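You operate a simulated robot arm through the tools that you are given. There is no shell and no other tool.

You run a simulated two-armed robot. Do the job below in one go: nothing can be reset, and whatever is moved stays where it is left.

JOB
Try the three beacons and stand the dead one in the blue Repairs tray.
Fine: switch the other two off again.

Only the result counts: the job must be done as asked and must still hold three seconds after the hand-in. Knocking over, shifting, dropping, spilling or breaking anything else fails it.

ROBOT AND FRAMES
Two 7-joint arms with fingered hands on one trunk that stands fixed in place. Base frame: the origin is at the foot of the trunk, x ahead of it, y to its left, z up. Lengths are in m, angles in degrees, forces in N, time in s.
The left shoulder is at [0.07, 0.139, 1.133], the right one opposite. With the tool pointing down near the work surface each hand reaches from about 0.46 to 0.84 m from the base axis, measured 20 degrees to its own side. Payload 3.9 kg a hand.
The tool frame of a hand sits at the grasp point between the pads (the TCP): z along the fingers, y along the line on which they close. The tips reach 0.029 m beyond it. The gripper opens to 0.1 m; its body begins 0.034 m behind the TCP. The gripper is a hand of 5 fingers: y runs from the thumb to the fingers, the wrist lies at [-0.015, -0.105, -0.177] in the tool frame, and closing takes about 1.5 s.
Orientation is that of the tool frame in the base frame, as [roll, pitch, yaw] about the fixed x, y, z axes, in that order (R = Rz(yaw) Ry(pitch) Rx(roll)). With the fingers straight down and the wrist toward the robot, the tool's x, y and z point along [0, 1, 0], [1, 0, 0] and [0, 0, -1] of the base frame.

CONTROLS
- The arms move only by the tool nudge_tool. It takes "left_moves", "right_moves" or both (then of equal length, played together; a hand with none holds still); each is a list of rows, each an object of numbers (a shift or turn left out is 0, a gripper value left out holds the last): "ax", "ay", "az": the turn, a rotation vector about the base's x, y, z in units of 90 degrees (1.0 is 90 degrees); "x", "y", "z": the shift along the base's x, y, z in units of 400 mm (1.0 is 400 mm); "claw": the closure, from 0 (fully open) to 1 (shut). In form: [{"ax": .., "ay": .., "az": .., "x": .., "y": .., "z": .., "claw": ..}, ...]. A call has 1 to 20 rows; each row is the pose to reach, as a shift and turn from the pose commanded when the call began. A call with a number of a shift or a turn outside -1 to 1 is refused whole. Each row takes 0.2 s and may step no farther than 0.05 m and 8.6 degrees from the row before; otherwise, or with a gripper value out of range, the whole call is refused. Where a pose cannot be reached the arm comes as near as it can. A force on the tool above 40 N (or 10 N above the force at the start of the call, whichever is more), or a blocked arm, ends the call early, and 0.2 s more pass. Each finger travels about 0.153 m/s and halts on what it meets, pressing with about 30 N; the grip force reading is that of the motor and also rises with nothing between the fingers. The clock runs only during rows and for 0.2 s after the last one: add rows that repeat a pose to give the fingers time. It gives the time, the measured TCP pose, the force on the tool (base axes), the opening and the grip force at its end, in the units of the frame above (readings bear some noise), with the torque about the TCP (base axes, N m) and any sound that the robot's microphone picked up.
- Cameras (640 x 400 px; columns grow to the right, rows downward): "scene" is now at [0.1279, 0.038, 1.4538]; the picture's right is [0.46, -0.89, 0.00], its down [-0.51, -0.26, -0.82] and it looks along [0.73, 0.37, -0.57] (base axes); focal length 318 px, centre (320, 200). "left" rides on the left gripper at [-0.066, -0.086, -0.121] in its tool frame; the picture's right is [-0.76, -0.31, 0.58], its down [0.59, -0.70, 0.40] and it looks along [0.28, 0.64, 0.71] (tool axes); focal length 247 px, centre (320, 200). "right" rides on the right gripper at [0.066, -0.086, -0.121] in its tool frame; the picture's right is [-0.76, 0.31, -0.58], its down [-0.59, -0.70, 0.40] and it looks along [-0.28, 0.64, 0.71] (tool axes); focal length 247 px, centre (320, 200). There is no depth. A picture from a camera that has moved, and an enlarged one, comes with that camera's place and axes in the base frame and with its lens.
- snapshot(camera): a new picture of that camera. The clock stands still meanwhile.
- raise_lower(by): slides the trunk up (or, below 0, down) by that many m; the arms and the scene camera ride with it, the base frame stays. It gives what a move gives, with no picture.
- hand_shape(shape, hand): the hand has 5 fingers and takes this shape, open, in about a second: jaw (thumb against the fingers, like two jaws); tri (thumb and two fingers); tip (a fingertip pinch); poke (one finger out to press); point (the index stretched); flat (the hand flat); cup (the hand cupped); fist (a fist). The gripper value then closes the fingers along that shape, each until it touches; the sizes above hold for jaw. It gives what a move gives, with no picture.
- head_to(pan, tilt): turns the head with the scene camera to pan (to the left, within 86 degrees either way) and tilt (down, from -29 to 69), counted from straight ahead of the robot. It gives what a move gives.
- enlarge(camera, box): a new picture of the part [left, top, right, bottom] of that camera's present view, enlarged. The clock stands still meanwhile.
- hand_in(): hands the job in; it is judged then, once.

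Nothing tells you positions but the pictures and the camera data. Unless the task says otherwise, let go and move clear before handing in.

The tools are called after "Request:" as name(argument=value, ...) on one line, values as JSON. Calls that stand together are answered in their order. nudge_tool: Moves the arms, as the interface text tells. Its arguments: {"type":"object","properties":{"left_moves":{"type":"array"},"right_moves":{"type":"array"}},"required":[]} The other tools are called the same way: raise_lower (by) moves the trunk up or down; hand_shape (shape, hand) gives the hand a shape; head_to (pan, tilt) turns the head that bears the scene camera; snapshot (camera) takes a picture; enlarge (camera, box) takes an enlarged picture of a part of a camera's view; hand_in () hands the job in.

At the start:

```text
time_s: 0.0
left_eef_pos: [0.4345, 0.4075, 1.2822]
left_tool_rot: [179.8, 0.0, 110.9]
left_contact_force: [-0.4, -0.2, -0.7]
left_torque: [-0.01, -0.01, 0.0]
left_gripper_width: 0.0996
left_finger_force: 0.1
left_shape: jaw
right_eef_pos: [0.4332, -0.001, 1.2475]
right_tool_rot: [-180.0, 0.0, 111.0]
right_contact_force: [-0.9, 0.2, 0.7]
right_torque: [-0.01, 0.0, -0.02]
right_gripper_width: 0.0999
right_finger_force: 0.1
right_shape: jaw
trunk travel left (down, up): [-0.775, 0.065]
head pan, tilt (commanded): [27.1, 34.6]
```

scene: 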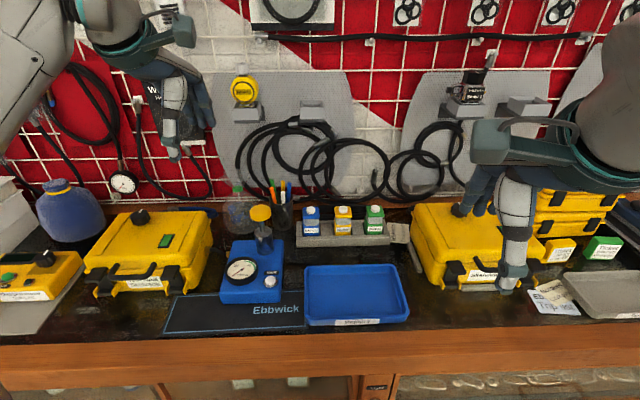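
right: 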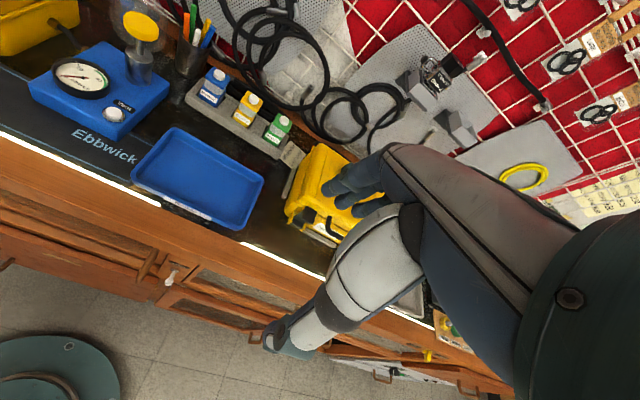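
left: 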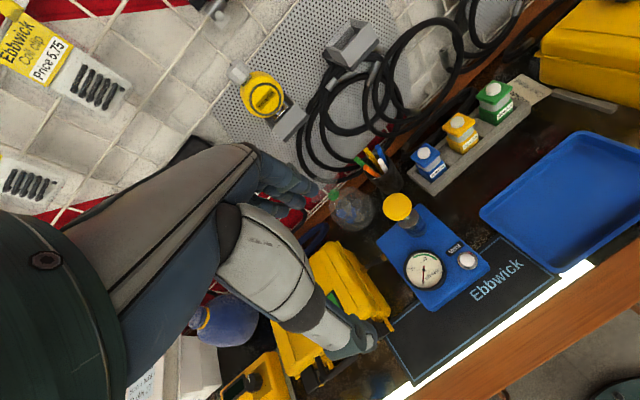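

I see three small coloured boxes (blue, yellow, green) with white tops in a grey rack behind a blue tray; these are probably the beacons. I'll look closer before moving anything.

Request:
enlarge(camera="scene", box=[270, 180, 430, 280])

Request:
enlarge(camera="scene", box=[290, 250, 420, 331])

Request:
enlarge(camera="left", box=[380, 60, 560, 172])

Request:
enlarge(camera="scene", box=[480, 200, 640, 330])

```text
4.00 times, centred on (350, 230) of scene
camera zoom: at [0.1279, 0.038, 1.4538], right [0.46, -0.89, 0.0], down [-0.51, -0.26, -0.82], along [0.73, 0.37, -0.57], focal length 1272 px, centre (200, 80)
```

zoom: 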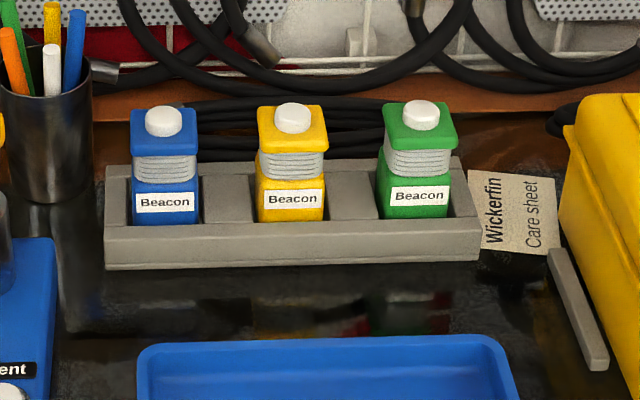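

```text
4.92 times, centred on (355, 290) of scene
camera zoom: at [0.1279, 0.038, 1.4538], right [0.46, -0.89, 0.0], down [-0.51, -0.26, -0.82], along [0.73, 0.37, -0.57], focal length 1565 px, centre (148, -246)
```

zoom: 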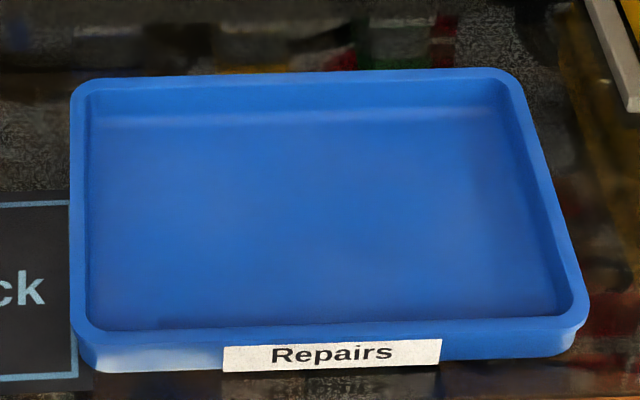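

```text
3.56 times, centred on (470, 116) of left
camera zoom: at [0.3787, 0.3157, 1.4018], right [-0.01, -0.82, -0.58], down [-0.87, 0.3, -0.4], along [0.5, 0.49, -0.71], focal length 878 px, centre (-213, 499)
```

zoom: 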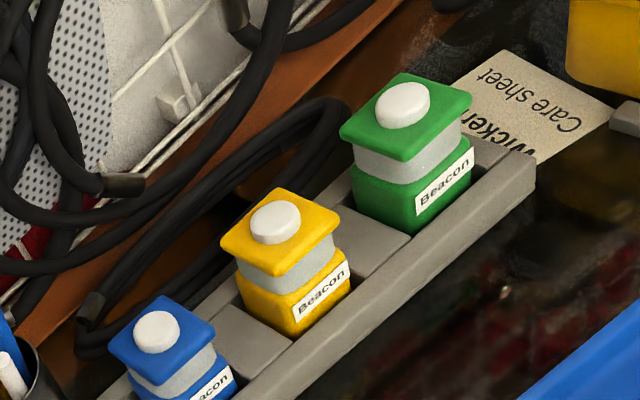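

```text
3.08 times, centred on (560, 265) of scene
camera zoom: at [0.1279, 0.038, 1.4538], right [0.46, -0.89, 0.0], down [-0.51, -0.26, -0.82], along [0.73, 0.37, -0.57], focal length 978 px, centre (-418, 0)
```

zoom: 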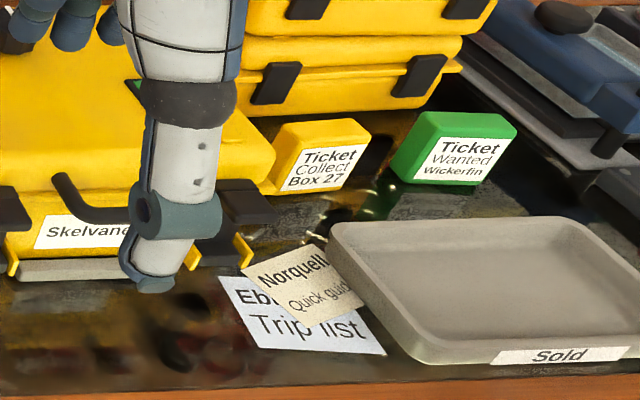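

The three beacons sit in a grey rack at about (0.70, 0.36), (0.74, 0.285) and (0.79, 0.21), with button tops near z 0.97; the Repairs tray is around (0.58, 0.18). I'll give the left hand its poke shape high up and see where the fingertip lies.

Request:
hand_shape(shape="poke", hand="left")

Request:
snapshot(camera="left")

Request:
snapshot(camera="scene")

```text
time_s: 0.9
left_eef_pos: [0.4365, 0.4079, 1.2829]
left_tool_rot: [179.9, 0.1, 111.1]
left_contact_force: [-0.1, -0.8, -0.6]
left_torque: [-0.05, -0.01, 0.0]
left_gripper_width: 0.0
left_finger_force: 0.1
left_shape: poke
right_eef_pos: [0.4315, 0.0004, 1.2474]
right_tool_rot: [-179.9, 0.0, 110.9]
right_contact_force: [0.2, -0.1, -0.2]
right_torque: [0.03, 0.0, -0.01]
right_gripper_width: 0.0999
right_finger_force: 0.0
right_shape: jaw
trunk travel left (down, up): [-0.775, 0.065]
head pan, tilt (commanded): [27.1, 34.6]
```

```text
taken
camera left: at [0.3788, 0.3157, 1.4018], right [-0.01, -0.82, -0.58], down [-0.87, 0.3, -0.4], along [0.5, 0.49, -0.71], focal length 247 px, centre (320, 200)
```

left: 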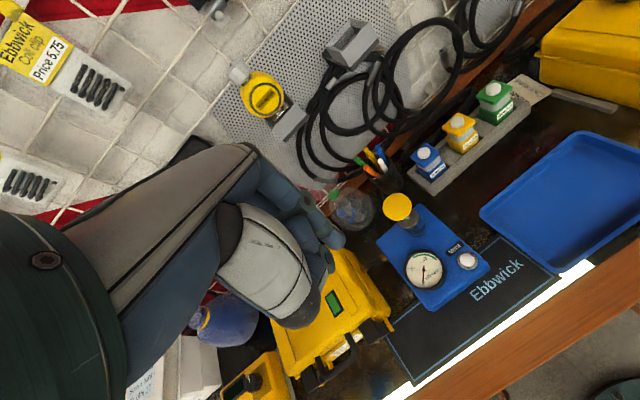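

```text
taken
camera scene: at [0.1279, 0.038, 1.4538], right [0.46, -0.89, 0.0], down [-0.51, -0.26, -0.82], along [0.73, 0.37, -0.57], focal length 318 px, centre (320, 200)
```

scene: 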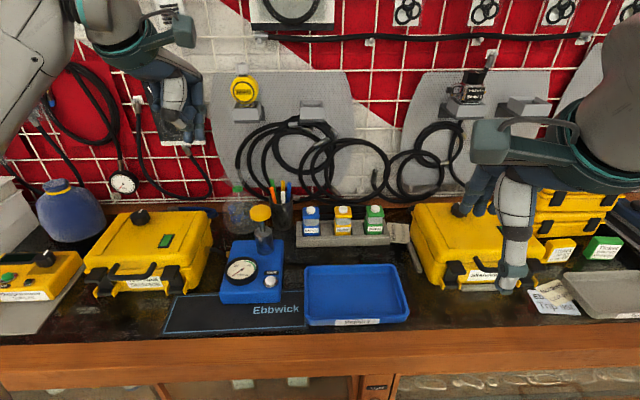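

The poke hand shows only partly in the pictures. I'll enlarge both views to find the fingertip.

Request:
enlarge(camera="left", box=[200, 140, 400, 340])

Request:
enlarge(camera="scene", box=[60, 0, 260, 200])

Request:
snapshot(camera="right")

```text
2.00 times, centred on (300, 240) of left
camera zoom: at [0.3788, 0.3157, 1.4018], right [-0.01, -0.82, -0.58], down [-0.87, 0.3, -0.4], along [0.5, 0.49, -0.71], focal length 494 px, centre (360, 120)
```

zoom: 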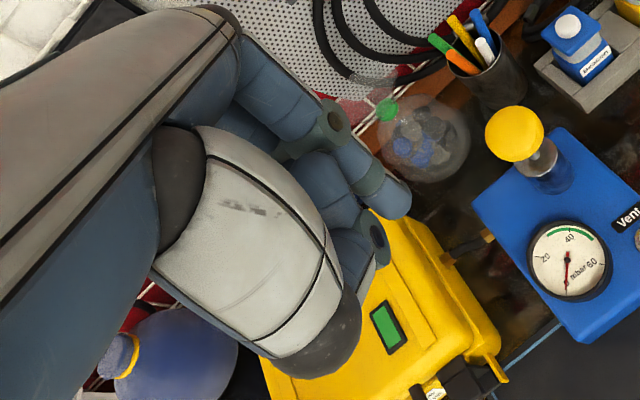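

```text
2.00 times, centred on (160, 100) of scene
camera zoom: at [0.1279, 0.038, 1.4538], right [0.46, -0.89, 0.0], down [-0.51, -0.26, -0.82], along [0.73, 0.37, -0.57], focal length 636 px, centre (640, 400)
```

zoom: 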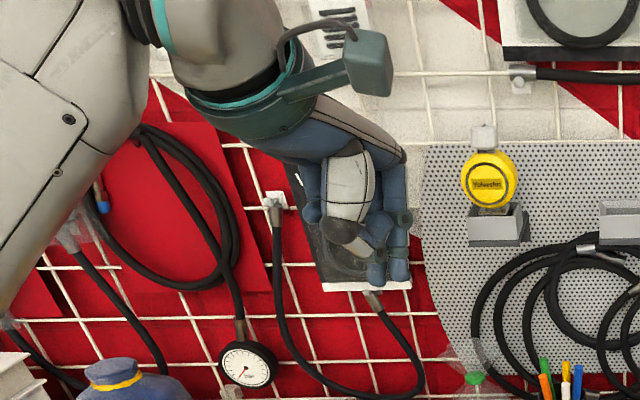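

```text
taken
camera right: at [0.3295, 0.0313, 1.3681], right [0.56, -0.6, 0.58], down [-0.45, -0.8, -0.4], along [0.7, -0.04, -0.71], focal length 247 px, centre (320, 200)
```

right: 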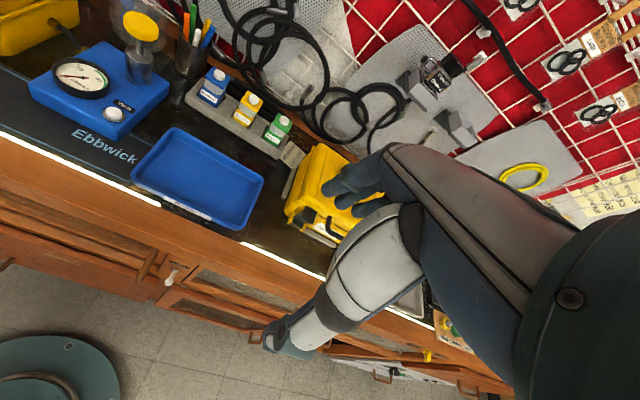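

In the poke shape, the fingertips project to about 0.03 m beyond the TCP. I'll bring the left hand over the middle of the workspace, still high, with the other fingers curled, so the scene and right cameras can both see the fingertip.

Request:
nudge_tool(left_moves=[{"x": 0.057, "y": -0.053, "z": -0.028, "az": 0.016, "claw": 1}, {"x": 0.114, "y": -0.107, "z": -0.057, "az": 0.032}, {"x": 0.171, "y": -0.16, "z": -0.085, "az": 0.048}, {"x": 0.228, "y": -0.214, "z": -0.114, "az": 0.064}, {"x": 0.285, "y": -0.268, "z": -0.142, "az": 0.08}, {"x": 0.342, "y": -0.321, "z": -0.171, "az": 0.096}, {"x": 0.4, "y": -0.375, "z": -0.2, "az": 0.111}, {"x": 0.4, "y": -0.375, "z": -0.2, "az": 0.111}, {"x": 0.4, "y": -0.375, "z": -0.2, "az": 0.111}])

Request:
snapshot(camera="scene")

Request:
snapshot(camera="right")

Request:
snapshot(camera="left")

```text
time_s: 2.9
left_eef_pos: [0.5964, 0.2568, 1.2016]
left_tool_rot: [179.9, 0.2, 120.8]
left_contact_force: [0.2, 0.0, -0.4]
left_torque: [-0.02, 0.0, 0.02]
left_gripper_width: 0.0
left_finger_force: 0.1
left_shape: poke
right_eef_pos: [0.433, 0.0007, 1.2471]
right_tool_rot: [-179.9, -0.1, 110.9]
right_contact_force: [0.4, 1.2, -1.0]
right_torque: [0.02, -0.04, 0.0]
right_gripper_width: 0.0999
right_finger_force: 0.0
right_shape: jaw
trunk travel left (down, up): [-0.775, 0.065]
head pan, tilt (commanded): [27.1, 34.6]
```

```text
taken
camera scene: at [0.1281, 0.0378, 1.4538], right [0.46, -0.89, 0.0], down [-0.51, -0.26, -0.82], along [0.73, 0.37, -0.57], focal length 318 px, centre (320, 200)
```

scene: 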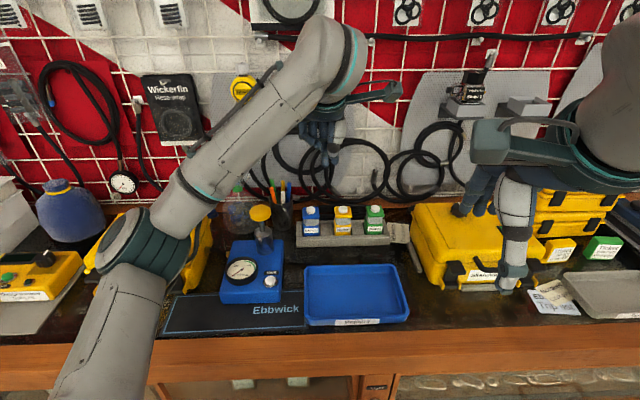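

```text
taken
camera right: at [0.3297, 0.0311, 1.3681], right [0.56, -0.6, 0.58], down [-0.45, -0.8, -0.4], along [0.7, -0.04, -0.71], focal length 247 px, centre (320, 200)
```

right: 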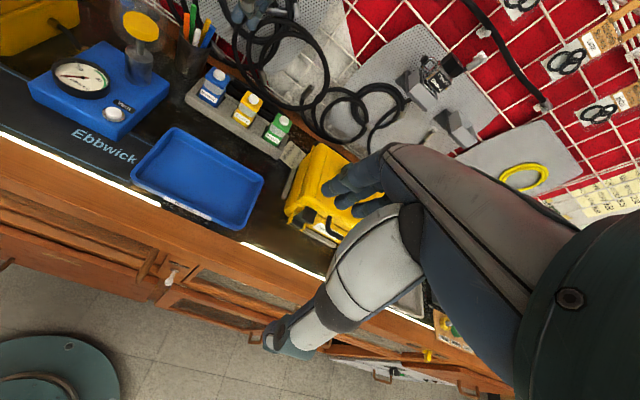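

```text
taken
camera left: at [0.5552, 0.157, 1.3209], right [0.13, -0.81, -0.58], down [-0.91, 0.14, -0.4], along [0.41, 0.57, -0.71], focal length 247 px, centre (320, 200)
```

left: 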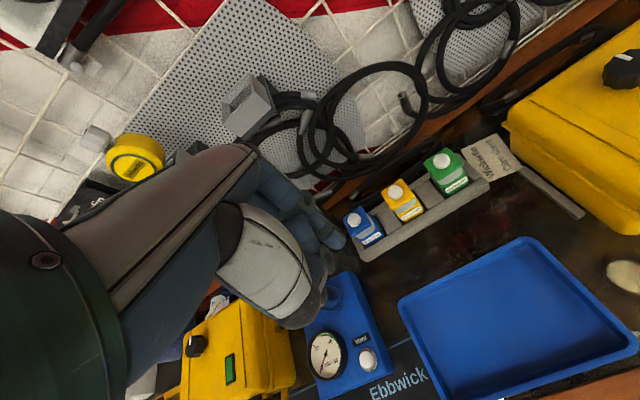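

The hand is now at (0.596, 0.257, 1.20). I'll enlarge the fingers and the rack for measurements.

Request:
enlarge(camera="scene", box=[280, 90, 380, 190])

Request:
enlarge(camera="left", box=[320, 130, 520, 255])

Request:
enlarge(camera="left", box=[200, 140, 360, 340])

Request:
enlarge(camera="right", box=[120, 40, 320, 240])

```text
4.00 times, centred on (330, 140) of scene
camera zoom: at [0.1281, 0.0378, 1.4538], right [0.46, -0.89, 0.0], down [-0.51, -0.26, -0.82], along [0.73, 0.37, -0.57], focal length 1272 px, centre (280, 440)
```

zoom: 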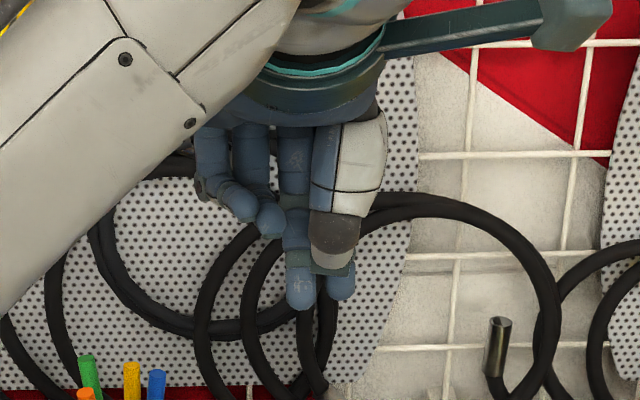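

```text
3.20 times, centred on (420, 192) of left
camera zoom: at [0.5552, 0.157, 1.3209], right [0.13, -0.81, -0.58], down [-0.91, 0.14, -0.4], along [0.41, 0.57, -0.71], focal length 790 px, centre (0, 224)
```

zoom: 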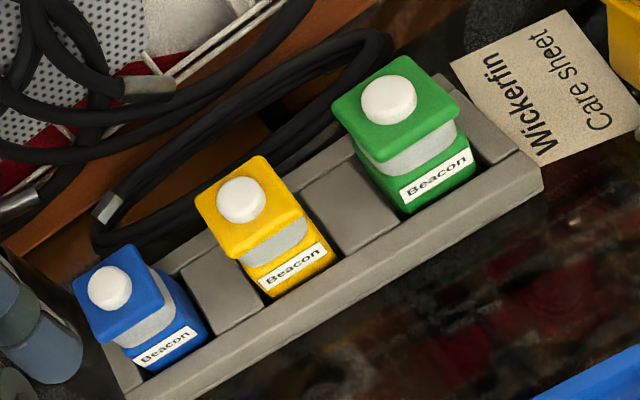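

```text
2.00 times, centred on (280, 240) of left
camera zoom: at [0.5552, 0.157, 1.3209], right [0.13, -0.81, -0.58], down [-0.91, 0.14, -0.4], along [0.41, 0.57, -0.71], focal length 494 px, centre (400, 120)
```

zoom: 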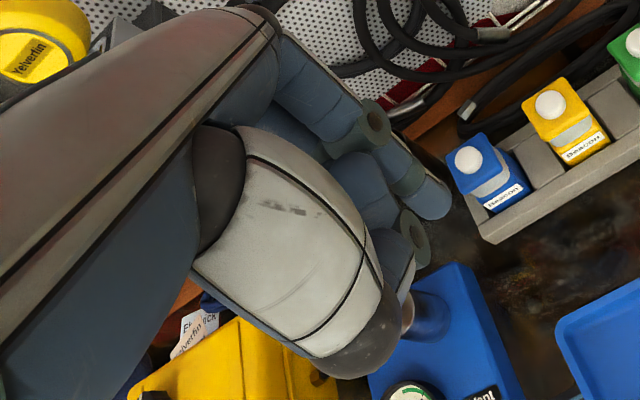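

```text
2.00 times, centred on (220, 140) of right
camera zoom: at [0.3297, 0.0311, 1.3681], right [0.56, -0.6, 0.58], down [-0.45, -0.8, -0.4], along [0.7, -0.04, -0.71], focal length 494 px, centre (520, 320)
```

zoom: 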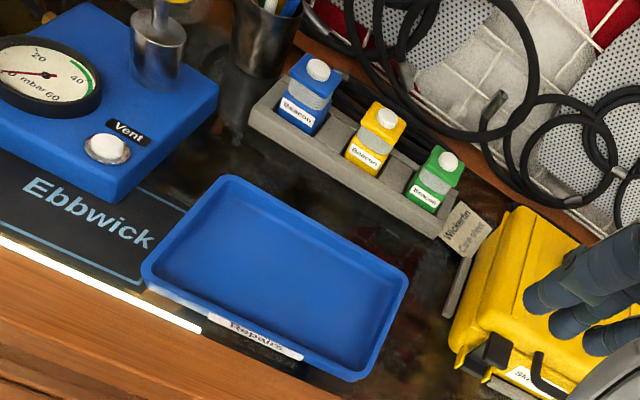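

Triangulated button centres: blue (0.704, 0.359), yellow (0.746, 0.286), green (0.787, 0.213), all near z 0.967. I'll hover the hand about 8 cm above the yellow button to work out the fingertip offset and check the clearance to the coils on the wall.

Request:
nudge_tool(left_moves=[{"x": 0.073, "y": 0.018, "z": -0.06}, {"x": 0.146, "y": 0.036, "z": -0.12}, {"x": 0.219, "y": 0.054, "z": -0.18}, {"x": 0.292, "y": 0.072, "z": -0.24}, {"x": 0.364, "y": 0.09, "z": -0.3}, {"x": 0.364, "y": 0.09, "z": -0.3}])

Request:
snapshot(camera="scene")

Request:
snapshot(camera="right")

Request:
snapshot(camera="left")

```text
time_s: 4.3
left_eef_pos: [0.7151, 0.3047, 1.1131]
left_tool_rot: [-179.0, -1.3, 120.2]
left_contact_force: [0.5, 0.5, -0.4]
left_torque: [0.02, -0.02, 0.0]
left_gripper_width: 0.0
left_finger_force: 0.1
left_shape: poke
left hand out of reach, approached as far as the arm can: row 4, 5, 6
right_eef_pos: [0.4329, -0.0012, 1.2471]
right_tool_rot: [180.0, -0.1, 110.8]
right_contact_force: [0.5, 0.2, 0.3]
right_torque: [-0.04, 0.0, 0.01]
right_gripper_width: 0.0997
right_finger_force: 0.0
right_shape: jaw
trunk travel left (down, up): [-0.775, 0.065]
head pan, tilt (commanded): [27.1, 34.6]
```

```text
taken
camera scene: at [0.1282, 0.0376, 1.4538], right [0.46, -0.89, 0.0], down [-0.51, -0.26, -0.82], along [0.73, 0.37, -0.57], focal length 318 px, centre (320, 200)
```

scene: 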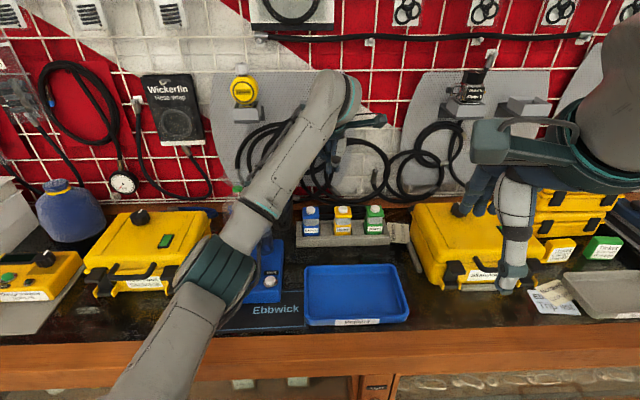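

```text
taken
camera right: at [0.3298, 0.0309, 1.368], right [0.56, -0.6, 0.58], down [-0.45, -0.8, -0.4], along [0.7, -0.04, -0.71], focal length 247 px, centre (320, 200)
```

right: 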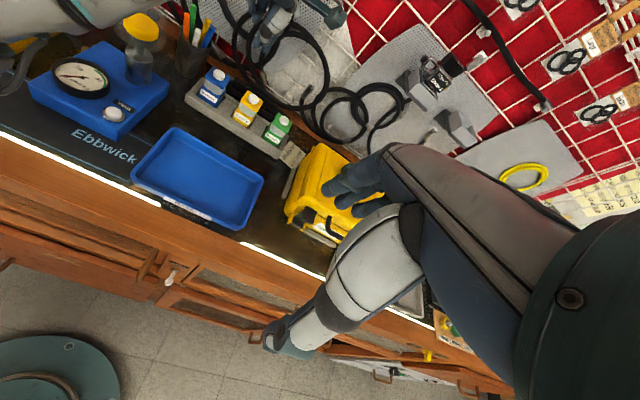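

```text
taken
camera left: at [0.6755, 0.2037, 1.2329], right [0.1, -0.8, -0.59], down [-0.91, 0.16, -0.37], along [0.39, 0.58, -0.72], focal length 247 px, centre (320, 200)
```

left: 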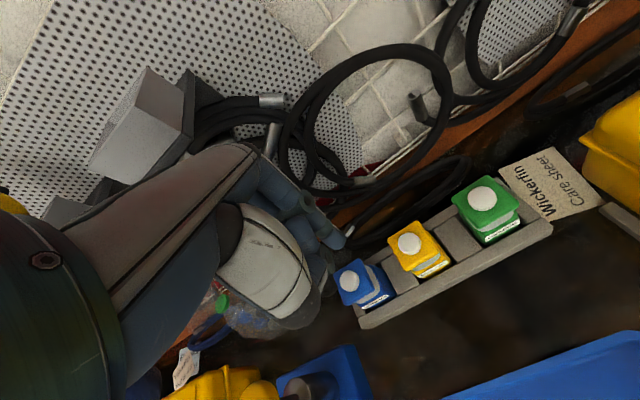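

The arm hits its reach limit at this height. I'll back off toward the robot and raise the trunk a little, so the shoulder sits higher, then come in with the fingers tilted slightly forward.

Request:
nudge_tool(left_moves=[{"x": -0.08, "y": -0.02, "z": 0.04}, {"x": -0.16, "y": -0.04, "z": 0.08}, {"x": -0.24, "y": -0.06, "z": 0.12}, {"x": -0.32, "y": -0.08, "z": 0.16}, {"x": -0.36, "y": -0.09, "z": 0.2}, {"x": -0.36, "y": -0.09, "z": 0.2}])

Request:
raise_lower(by=0.06)

```text
time_s: 5.7
left_eef_pos: [0.5694, 0.269, 1.1946]
left_tool_rot: [180.0, 0.1, 120.9]
left_contact_force: [1.1, 0.4, 0.2]
left_torque: [0.02, -0.02, 0.0]
left_gripper_width: 0.0
left_finger_force: 0.2
left_shape: poke
right_eef_pos: [0.4325, 0.0012, 1.2476]
right_tool_rot: [-179.9, -0.1, 110.9]
right_contact_force: [0.4, 1.4, -0.1]
right_torque: [0.0, 0.0, 0.0]
right_gripper_width: 0.0996
right_finger_force: 0.0
right_shape: jaw
trunk travel left (down, up): [-0.775, 0.065]
head pan, tilt (commanded): [27.1, 34.6]
```

```text
time_s: 6.7
left_eef_pos: [0.5688, 0.2697, 1.2541]
left_tool_rot: [179.9, 0.1, 120.8]
left_contact_force: [0.1, 0.3, -0.4]
left_torque: [-0.01, 0.01, 0.02]
left_gripper_width: 0.0
left_finger_force: 0.1
left_shape: poke
right_eef_pos: [0.4321, -0.0011, 1.3067]
right_tool_rot: [-179.9, -0.1, 110.9]
right_contact_force: [-0.3, 0.5, 0.0]
right_torque: [0.0, 0.01, -0.02]
right_gripper_width: 0.0995
right_finger_force: 0.0
right_shape: jaw
trunk travel left (down, up): [-0.835, 0.005]
head pan, tilt (commanded): [27.1, 34.6]
```

Trunk is up 6 cm. Now I'll come in over the yellow button with the fingers tilted 20° forward, fingertip about 5 cm above the button.

Request:
nudge_tool(left_moves=[{"x": 0.05, "y": 0.006, "z": -0.065, "ax": 0.0142, "ay": -0.0239}, {"x": 0.103, "y": 0.0115, "z": -0.13, "ax": 0.0285, "ay": -0.0477}, {"x": 0.155, "y": 0.017, "z": -0.195, "ax": 0.0427, "ay": -0.0716}, {"x": 0.206, "y": 0.023, "z": -0.26, "ax": 0.0569, "ay": -0.0955}, {"x": 0.258, "y": 0.029, "z": -0.325, "ax": 0.0711, "ay": -0.1193}, {"x": 0.31, "y": 0.035, "z": -0.39, "ax": 0.0853, "ay": -0.1432}, {"x": 0.361, "y": 0.04, "z": -0.455, "ax": 0.0996, "ay": -0.167}, {"x": 0.412, "y": 0.046, "z": -0.5175, "ax": 0.1138, "ay": -0.1909}, {"x": 0.412, "y": 0.046, "z": -0.5175, "ax": 0.1138, "ay": -0.1909}])

Request:
snapshot(camera="scene")

Request:
snapshot(camera="right")

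Request:
snapshot(camera="left")

```text
time_s: 8.7
left_eef_pos: [0.6314, 0.2174, 1.1649]
left_tool_rot: [161.9, -3.1, 122.2]
left_contact_force: [-0.1, -0.2, -1.1]
left_torque: [0.0, 0.02, -0.01]
left_gripper_width: 0.0004
left_finger_force: 0.2
left_shape: poke
left hand out of reach, approached as far as the arm can: row 3, 4, 5, 6, 7, 8, 9
right_eef_pos: [0.4321, -0.001, 1.3074]
right_tool_rot: [-180.0, -0.1, 110.9]
right_contact_force: [-0.5, -0.6, 0.0]
right_torque: [0.03, 0.02, 0.0]
right_gripper_width: 0.1
right_finger_force: 0.0
right_shape: jaw
trunk travel left (down, up): [-0.835, 0.005]
head pan, tilt (commanded): [27.1, 34.6]
```

```text
taken
camera scene: at [0.128, 0.0379, 1.5138], right [0.46, -0.89, 0.0], down [-0.51, -0.26, -0.82], along [0.73, 0.37, -0.57], focal length 318 px, centre (320, 200)
```

scene: 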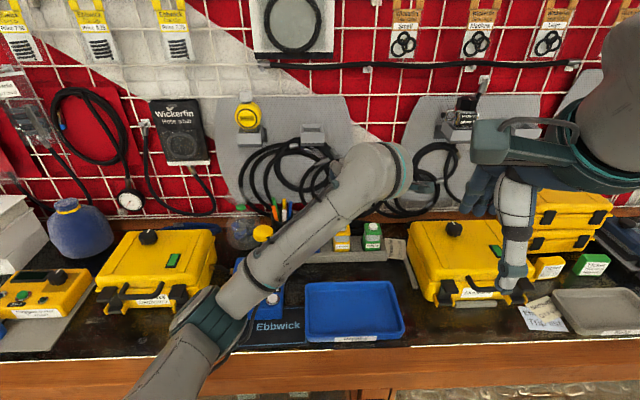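

```text
taken
camera right: at [0.3297, 0.0311, 1.4281], right [0.56, -0.6, 0.58], down [-0.45, -0.8, -0.4], along [0.7, -0.04, -0.71], focal length 247 px, centre (320, 200)
```

right: 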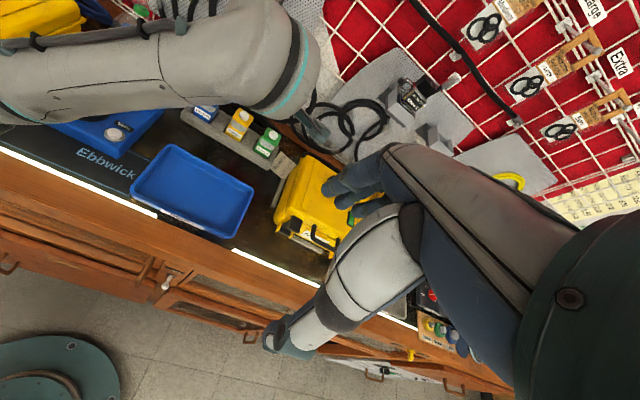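

```text
taken
camera left: at [0.5677, 0.0947, 1.2492], right [0.29, -0.67, -0.68], down [-0.79, 0.24, -0.56], along [0.54, 0.7, -0.46], focal length 247 px, centre (320, 200)
```

left: 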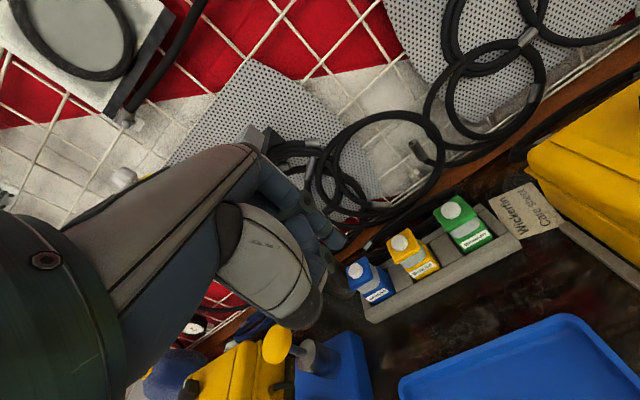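

Tilting forward ran into a wrist limit, so I'll undo the tilt and back off. After that I'll try a lower approach with less yaw.

Request:
nudge_tool(left_moves=[{"x": -0.05, "y": 0.026, "z": 0.05, "ax": -0.045, "ay": 0.051}, {"x": -0.1, "y": 0.053, "z": 0.1, "ax": -0.09, "ay": 0.102}, {"x": -0.15, "y": 0.08, "z": 0.15, "ax": -0.1354, "ay": 0.1525}, {"x": -0.15, "y": 0.08, "z": 0.15, "ax": -0.1354, "ay": 0.1525}])

```text
time_s: 9.7
left_eef_pos: [0.5714, 0.2486, 1.225]
left_tool_rot: [-179.8, -0.2, 121.6]
left_contact_force: [-0.2, -0.2, -0.4]
left_torque: [-0.01, -0.01, 0.02]
left_gripper_width: 0.0
left_finger_force: 0.1
left_shape: poke
right_eef_pos: [0.433, -0.0015, 1.3074]
right_tool_rot: [-179.9, -0.1, 110.8]
right_contact_force: [0.3, -0.5, 0.2]
right_torque: [-0.01, 0.0, -0.01]
right_gripper_width: 0.0999
right_finger_force: 0.0
right_shape: jaw
trunk travel left (down, up): [-0.835, 0.005]
head pan, tilt (commanded): [27.1, 34.6]
```

Now upright again at (0.571, 0.249, 1.225). I'll reduce the yaw to about 95° and go lower in front of the rack.

Request:
nudge_tool(left_moves=[{"x": 0.04, "y": -0.005, "z": -0.07, "az": -0.06}, {"x": 0.08, "y": -0.01, "z": -0.14, "az": -0.12}, {"x": 0.12, "y": -0.015, "z": -0.21, "az": -0.18}, {"x": 0.16, "y": -0.02, "z": -0.28, "az": -0.24}, {"x": 0.2, "y": -0.025, "z": -0.35, "az": -0.296}, {"x": 0.2, "y": -0.025, "z": -0.35, "az": -0.296}])

Request:
snapshot(camera="scene")

Request:
snapshot(camera="left")

```text
time_s: 11.1
left_eef_pos: [0.6504, 0.2413, 1.0875]
left_tool_rot: [-179.5, -0.4, 94.7]
left_contact_force: [0.0, 0.1, -0.5]
left_torque: [-0.01, -0.02, -0.02]
left_gripper_width: 0.0002
left_finger_force: 0.0
left_shape: poke
left hand out of reach, approached as far as the arm can: row 4, 5, 6
right_eef_pos: [0.4317, -0.0002, 1.3072]
right_tool_rot: [-180.0, -0.1, 110.9]
right_contact_force: [-0.2, 0.5, -0.6]
right_torque: [0.04, -0.05, 0.0]
right_gripper_width: 0.1
right_finger_force: 0.1
right_shape: jaw
trunk travel left (down, up): [-0.835, 0.005]
head pan, tilt (commanded): [27.1, 34.6]
```

```text
taken
camera scene: at [0.1273, 0.0376, 1.5139], right [0.46, -0.89, 0.0], down [-0.51, -0.26, -0.82], along [0.73, 0.37, -0.57], focal length 318 px, centre (320, 200)
```

scene: 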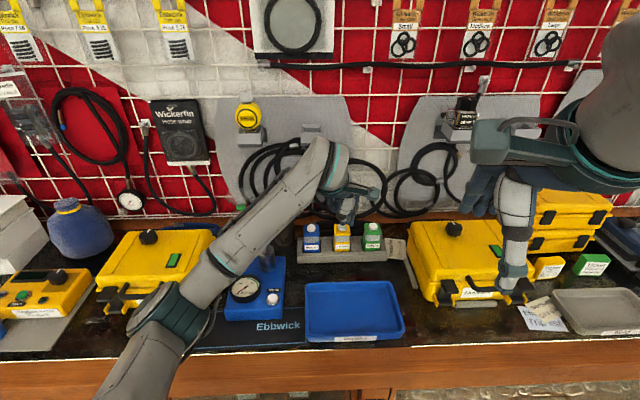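

```text
taken
camera left: at [0.5714, 0.1665, 1.2077], right [-0.25, -0.78, -0.58], down [-0.75, 0.53, -0.39], along [0.61, 0.34, -0.72], focal length 247 px, centre (320, 200)
```

left: 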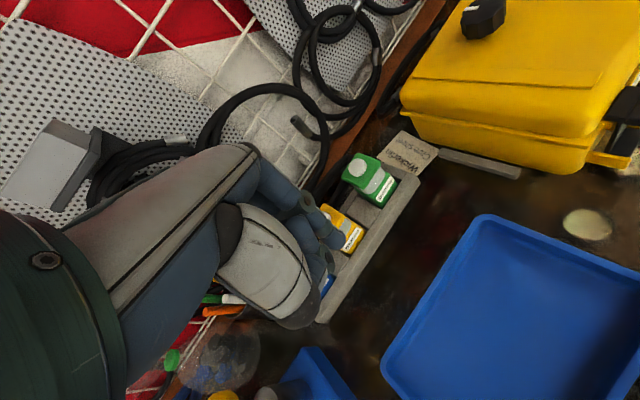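

With the trunk higher, the arm reaches its limit even earlier, so the shoulder should go lower instead. I'll raise the hand first, then lower the trunk in steps, keeping the hands well above everything.

Request:
nudge_tool(left_moves=[{"x": -0.02, "y": 0.004, "z": 0.1, "az": 0.03}, {"x": -0.04, "y": 0.008, "z": 0.2, "az": 0.06}, {"x": -0.06, "y": 0.012, "z": 0.3, "az": 0.09}, {"x": -0.08, "y": 0.016, "z": 0.4, "az": 0.12}, {"x": -0.1, "y": 0.02, "z": 0.5, "az": 0.15}, {"x": -0.125, "y": 0.025, "z": 0.58, "az": 0.17}, {"x": -0.125, "y": 0.025, "z": 0.58, "az": 0.17}], right_moves=[{"z": 0.05}, {"z": 0.1}, {"z": 0.15}, {"z": 0.2}, {"z": 0.25}, {"z": 0.25}, {"z": 0.25}])

Request:
snapshot(camera="scene")

```text
time_s: 12.7
left_eef_pos: [0.6009, 0.2534, 1.3202]
left_tool_rot: [-179.8, 0.0, 110.2]
left_contact_force: [-0.6, 0.5, -0.6]
left_torque: [-0.01, -0.01, -0.02]
left_gripper_width: 0.0002
left_finger_force: 0.0
left_shape: poke
right_eef_pos: [0.4336, 0.0009, 1.4089]
right_tool_rot: [-179.9, -0.1, 110.8]
right_contact_force: [1.0, 0.9, -0.7]
right_torque: [0.01, -0.01, 0.01]
right_gripper_width: 0.0998
right_finger_force: 0.1
right_shape: jaw
trunk travel left (down, up): [-0.835, 0.005]
head pan, tilt (commanded): [27.1, 34.6]
```

```text
taken
camera scene: at [0.1283, 0.0383, 1.5138], right [0.46, -0.89, 0.0], down [-0.51, -0.26, -0.82], along [0.73, 0.37, -0.57], focal length 318 px, centre (320, 200)
```

scene: 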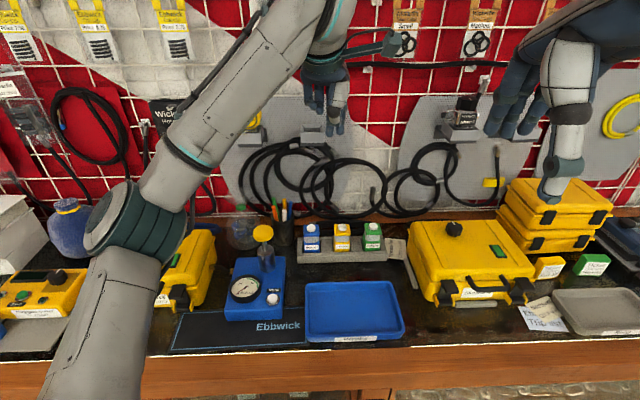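

The arm is free up here. I'll lower the trunk by 0.2 m (left hand to about z 1.12, right to about 1.21) and re-check.

Request:
raise_lower(by=-0.2)

Request:
snapshot(camera="scene")

```text
time_s: 14.9
left_eef_pos: [0.5996, 0.2524, 1.12]
left_tool_rot: [-179.8, 0.0, 110.2]
left_contact_force: [-0.4, 0.3, -0.7]
left_torque: [-0.02, 0.02, 0.01]
left_gripper_width: 0.0
left_finger_force: 0.1
left_shape: poke
right_eef_pos: [0.4327, -0.0002, 1.2082]
right_tool_rot: [179.9, -0.1, 110.9]
right_contact_force: [-0.2, -0.6, 0.4]
right_torque: [-0.01, -0.01, 0.02]
right_gripper_width: 0.0996
right_finger_force: 0.1
right_shape: jaw
trunk travel left (down, up): [-0.635, 0.205]
head pan, tilt (commanded): [27.1, 34.6]
```

```text
taken
camera scene: at [0.1277, 0.038, 1.3139], right [0.46, -0.89, 0.0], down [-0.51, -0.26, -0.82], along [0.73, 0.37, -0.57], focal length 318 px, centre (320, 200)
```

scene: 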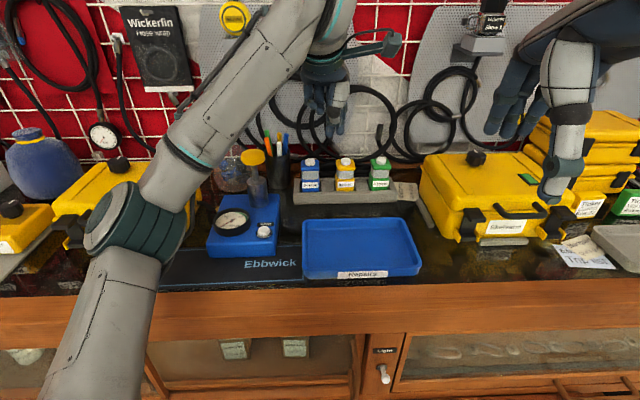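

Lower trunk, arm still comfortable. Now approach over the yellow button with the fingers straight down.

Request:
nudge_tool(left_moves=[{"x": 0.09, "y": 0.0256, "z": -0.0375}, {"x": 0.18, "y": 0.0512, "z": -0.075}, {"x": 0.27, "y": 0.0768, "z": -0.1125}, {"x": 0.3585, "y": 0.1025, "z": -0.15}, {"x": 0.3585, "y": 0.1025, "z": -0.15}])

Request:
snapshot(camera="scene")

Request:
snapshot(camera="left")

Request:
snapshot(camera="right")

```text
time_s: 16.1
left_eef_pos: [0.7423, 0.295, 1.0614]
left_tool_rot: [180.0, 0.0, 110.3]
left_contact_force: [-0.8, 0.9, 0.2]
left_torque: [-0.03, 0.0, -0.02]
left_gripper_width: 0.0
left_finger_force: 0.1
left_shape: poke
right_eef_pos: [0.4323, -0.0002, 1.2081]
right_tool_rot: [180.0, 0.1, 110.9]
right_contact_force: [0.4, 0.7, -0.8]
right_torque: [-0.01, -0.02, -0.03]
right_gripper_width: 0.0998
right_finger_force: 0.1
right_shape: jaw
trunk travel left (down, up): [-0.635, 0.205]
head pan, tilt (commanded): [27.1, 34.6]
```

```text
taken
camera scene: at [0.1271, 0.0389, 1.3139], right [0.46, -0.89, 0.0], down [-0.51, -0.26, -0.82], along [0.73, 0.37, -0.57], focal length 318 px, centre (320, 200)
```

scene: 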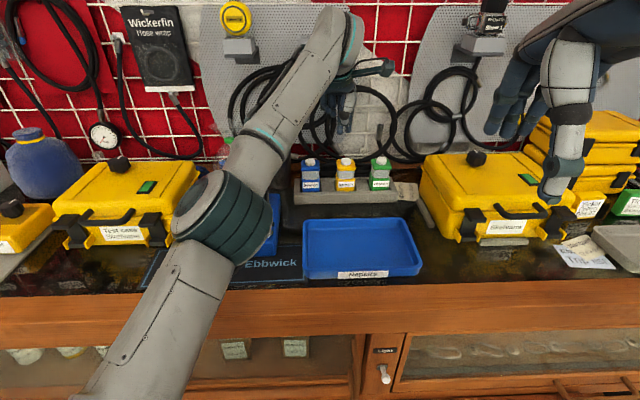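

```text
taken
camera left: at [0.6839, 0.2035, 1.1815], right [-0.03, -0.82, -0.58], down [-0.86, 0.31, -0.4], along [0.5, 0.49, -0.71], focal length 247 px, centre (320, 200)
```

left: 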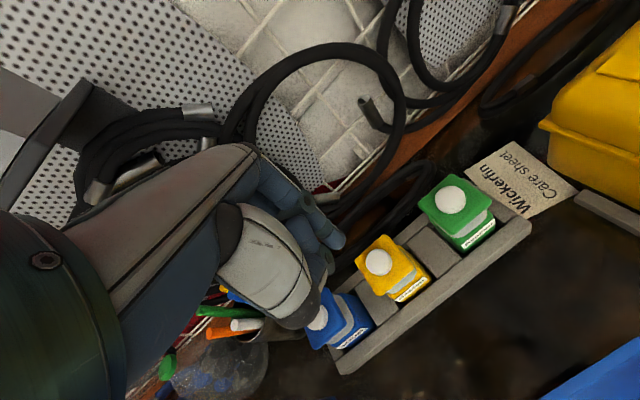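

```text
taken
camera right: at [0.329, 0.032, 1.3289], right [0.56, -0.6, 0.58], down [-0.45, -0.8, -0.4], along [0.7, -0.04, -0.71], focal length 247 px, centre (320, 200)
```

right: 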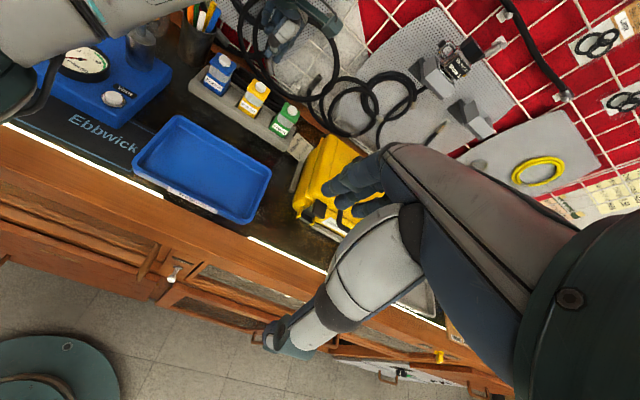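

Reachable now. I'll zoom in on the fingertip relative to the buttons.

Request:
enlarge(camera="scene", box=[290, 60, 410, 200])

Request:
enlarge(camera="left", box=[260, 160, 460, 360])

Request:
enlarge(camera="right", box=[180, 0, 340, 140])

```text
2.86 times, centred on (350, 130) of scene
camera zoom: at [0.1271, 0.0389, 1.3139], right [0.46, -0.89, 0.0], down [-0.51, -0.26, -0.82], along [0.73, 0.37, -0.57], focal length 908 px, centre (234, 400)
```

zoom: 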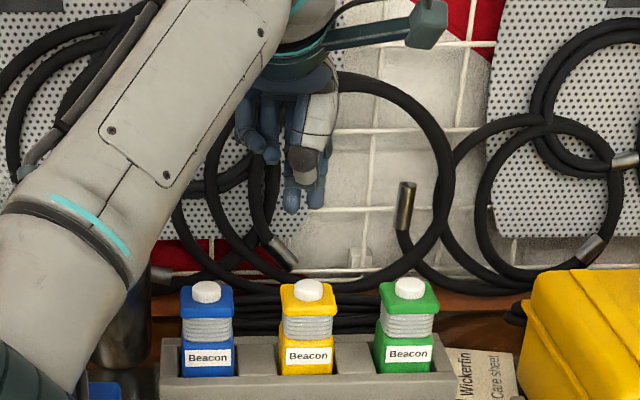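

```text
2.00 times, centred on (360, 260) of left
camera zoom: at [0.6839, 0.2035, 1.1815], right [-0.03, -0.82, -0.58], down [-0.86, 0.31, -0.4], along [0.5, 0.49, -0.71], focal length 494 px, centre (240, 80)
```

zoom: 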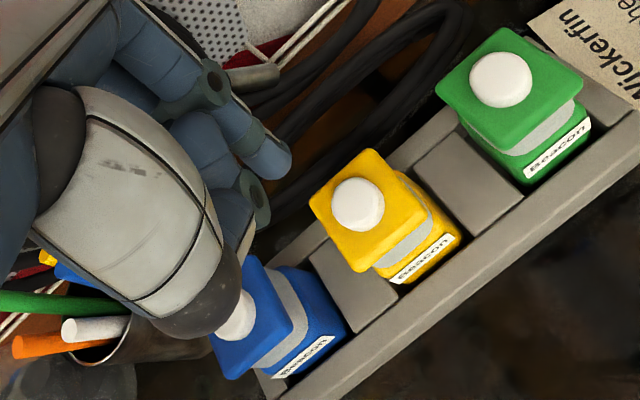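

```text
2.86 times, centred on (260, 70) of right
camera zoom: at [0.329, 0.032, 1.3289], right [0.56, -0.6, 0.58], down [-0.45, -0.8, -0.4], along [0.7, -0.04, -0.71], focal length 706 px, centre (491, 571)
```

zoom: 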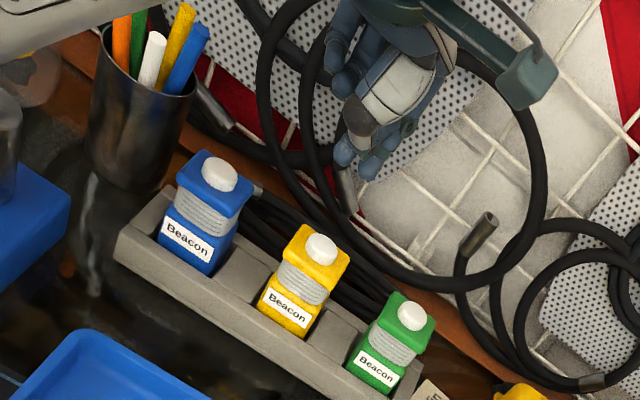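

Two fingertips seem to stick out. I'll zoom in more to see which is the poking finger and where its tip is.

Request:
enlarge(camera="scene", box=[325, 85, 375, 135])

Request:
enlarge(camera="right", box=[255, 15, 315, 75])

Request:
enlarge(camera="left", box=[290, 170, 390, 270])

```text
8.00 times, centred on (350, 110) of scene
camera zoom: at [0.1271, 0.0389, 1.3139], right [0.46, -0.89, 0.0], down [-0.51, -0.26, -0.82], along [0.73, 0.37, -0.57], focal length 2543 px, centre (80, 920)
```

zoom: 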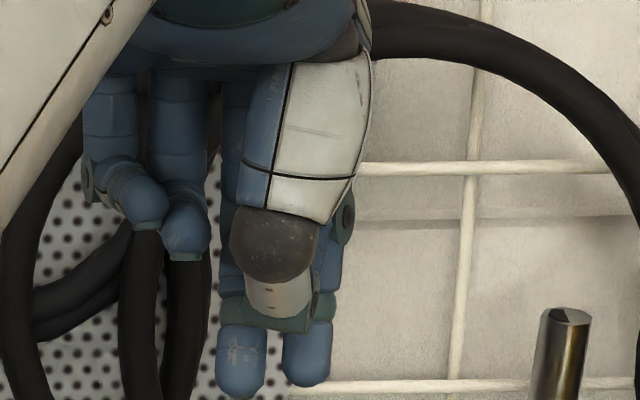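

```text
6.67 times, centred on (285, 45) of right
camera zoom: at [0.329, 0.032, 1.3289], right [0.56, -0.6, 0.58], down [-0.45, -0.8, -0.4], along [0.7, -0.04, -0.71], focal length 1646 px, centre (553, 1233)
```

zoom: 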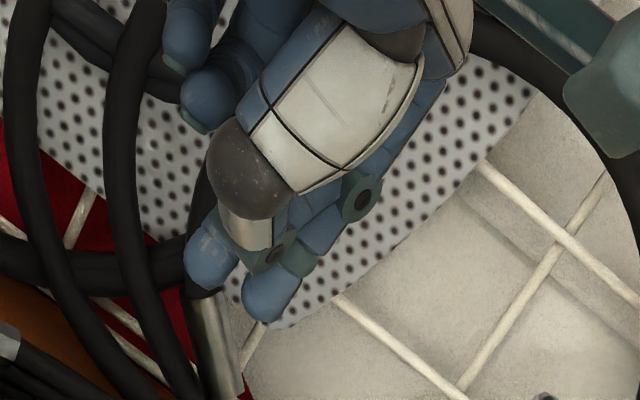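

```text
4.00 times, centred on (340, 220) of left
camera zoom: at [0.6839, 0.2035, 1.1815], right [-0.03, -0.82, -0.58], down [-0.86, 0.31, -0.4], along [0.5, 0.49, -0.71], focal length 988 px, centre (240, 120)
```

zoom: 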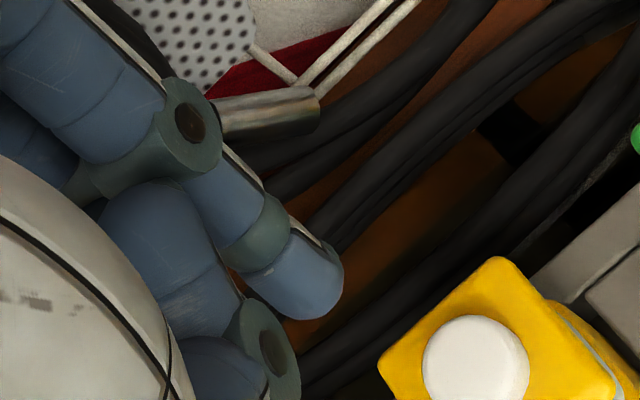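

The index tip sits at about tool (−0.010, 0.004, 0.0285), and the left camera puts the yellow button almost exactly below it. I'll go straight down to just above the button and check.

Request:
nudge_tool(left_moves=[{"z": -0.035}, {"z": -0.07}, {"z": -0.1}, {"z": -0.125}, {"z": -0.125}])

Request:
snapshot(camera="scene")

Request:
enlarge(camera="scene", box=[310, 110, 390, 190])

Request:
enlarge(camera="left", box=[290, 170, 410, 290])

Request:
enlarge(camera="right", box=[210, 40, 310, 140])

```text
time_s: 17.3
left_eef_pos: [0.7419, 0.2924, 1.0092]
left_tool_rot: [-180.0, -0.1, 110.3]
left_contact_force: [-0.7, -0.2, -0.3]
left_torque: [0.0, 0.0, 0.0]
left_gripper_width: 0.0001
left_finger_force: 0.0
left_shape: poke
right_eef_pos: [0.4328, -0.0005, 1.208]
right_tool_rot: [-180.0, -0.2, 110.9]
right_contact_force: [-0.4, 0.3, -0.8]
right_torque: [-0.03, -0.01, -0.01]
right_gripper_width: 0.0997
right_finger_force: 0.1
right_shape: jaw
trunk travel left (down, up): [-0.635, 0.205]
head pan, tilt (commanded): [27.1, 34.6]
```

```text
taken
camera scene: at [0.1277, 0.0377, 1.3139], right [0.46, -0.89, 0.0], down [-0.51, -0.26, -0.82], along [0.73, 0.37, -0.57], focal length 318 px, centre (320, 200)
```

scene: 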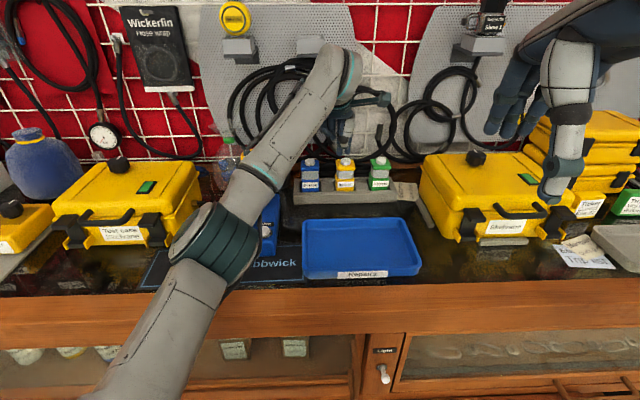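

```text
5.00 times, centred on (350, 150) of scene
camera zoom: at [0.1277, 0.0377, 1.3139], right [0.46, -0.89, 0.0], down [-0.51, -0.26, -0.82], along [0.73, 0.37, -0.57], focal length 1589 px, centre (170, 450)
```

zoom: 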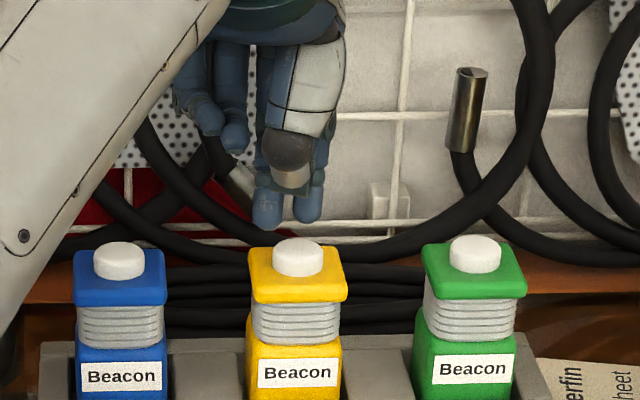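

```text
3.33 times, centred on (350, 230) of left
camera zoom: at [0.6846, 0.2015, 1.1296], right [-0.03, -0.82, -0.58], down [-0.86, 0.31, -0.4], along [0.5, 0.49, -0.71], focal length 823 px, centre (220, 100)
```

zoom: 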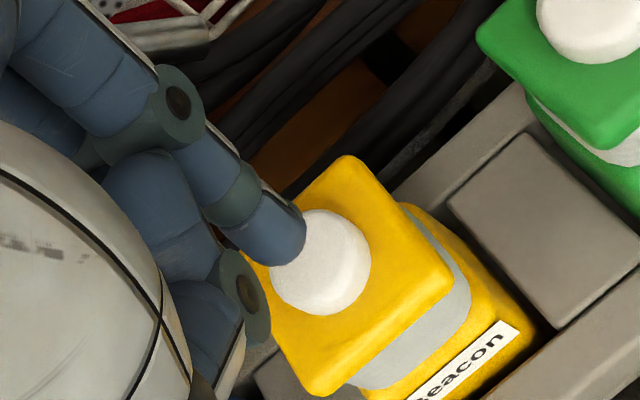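

```text
4.00 times, centred on (260, 90) of right
camera zoom: at [0.3297, 0.0308, 1.3287], right [0.56, -0.6, 0.58], down [-0.45, -0.8, -0.4], along [0.7, -0.04, -0.71], focal length 988 px, centre (560, 640)
```

zoom: 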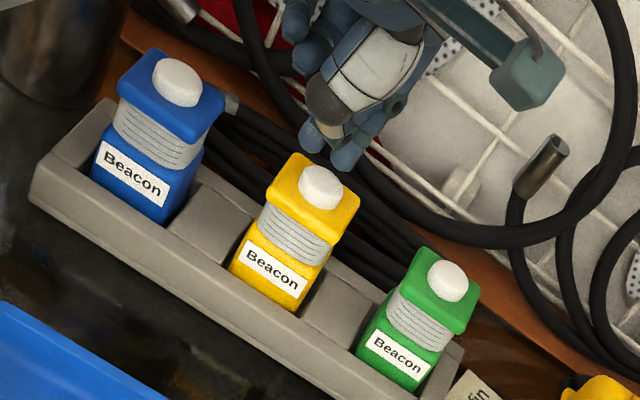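

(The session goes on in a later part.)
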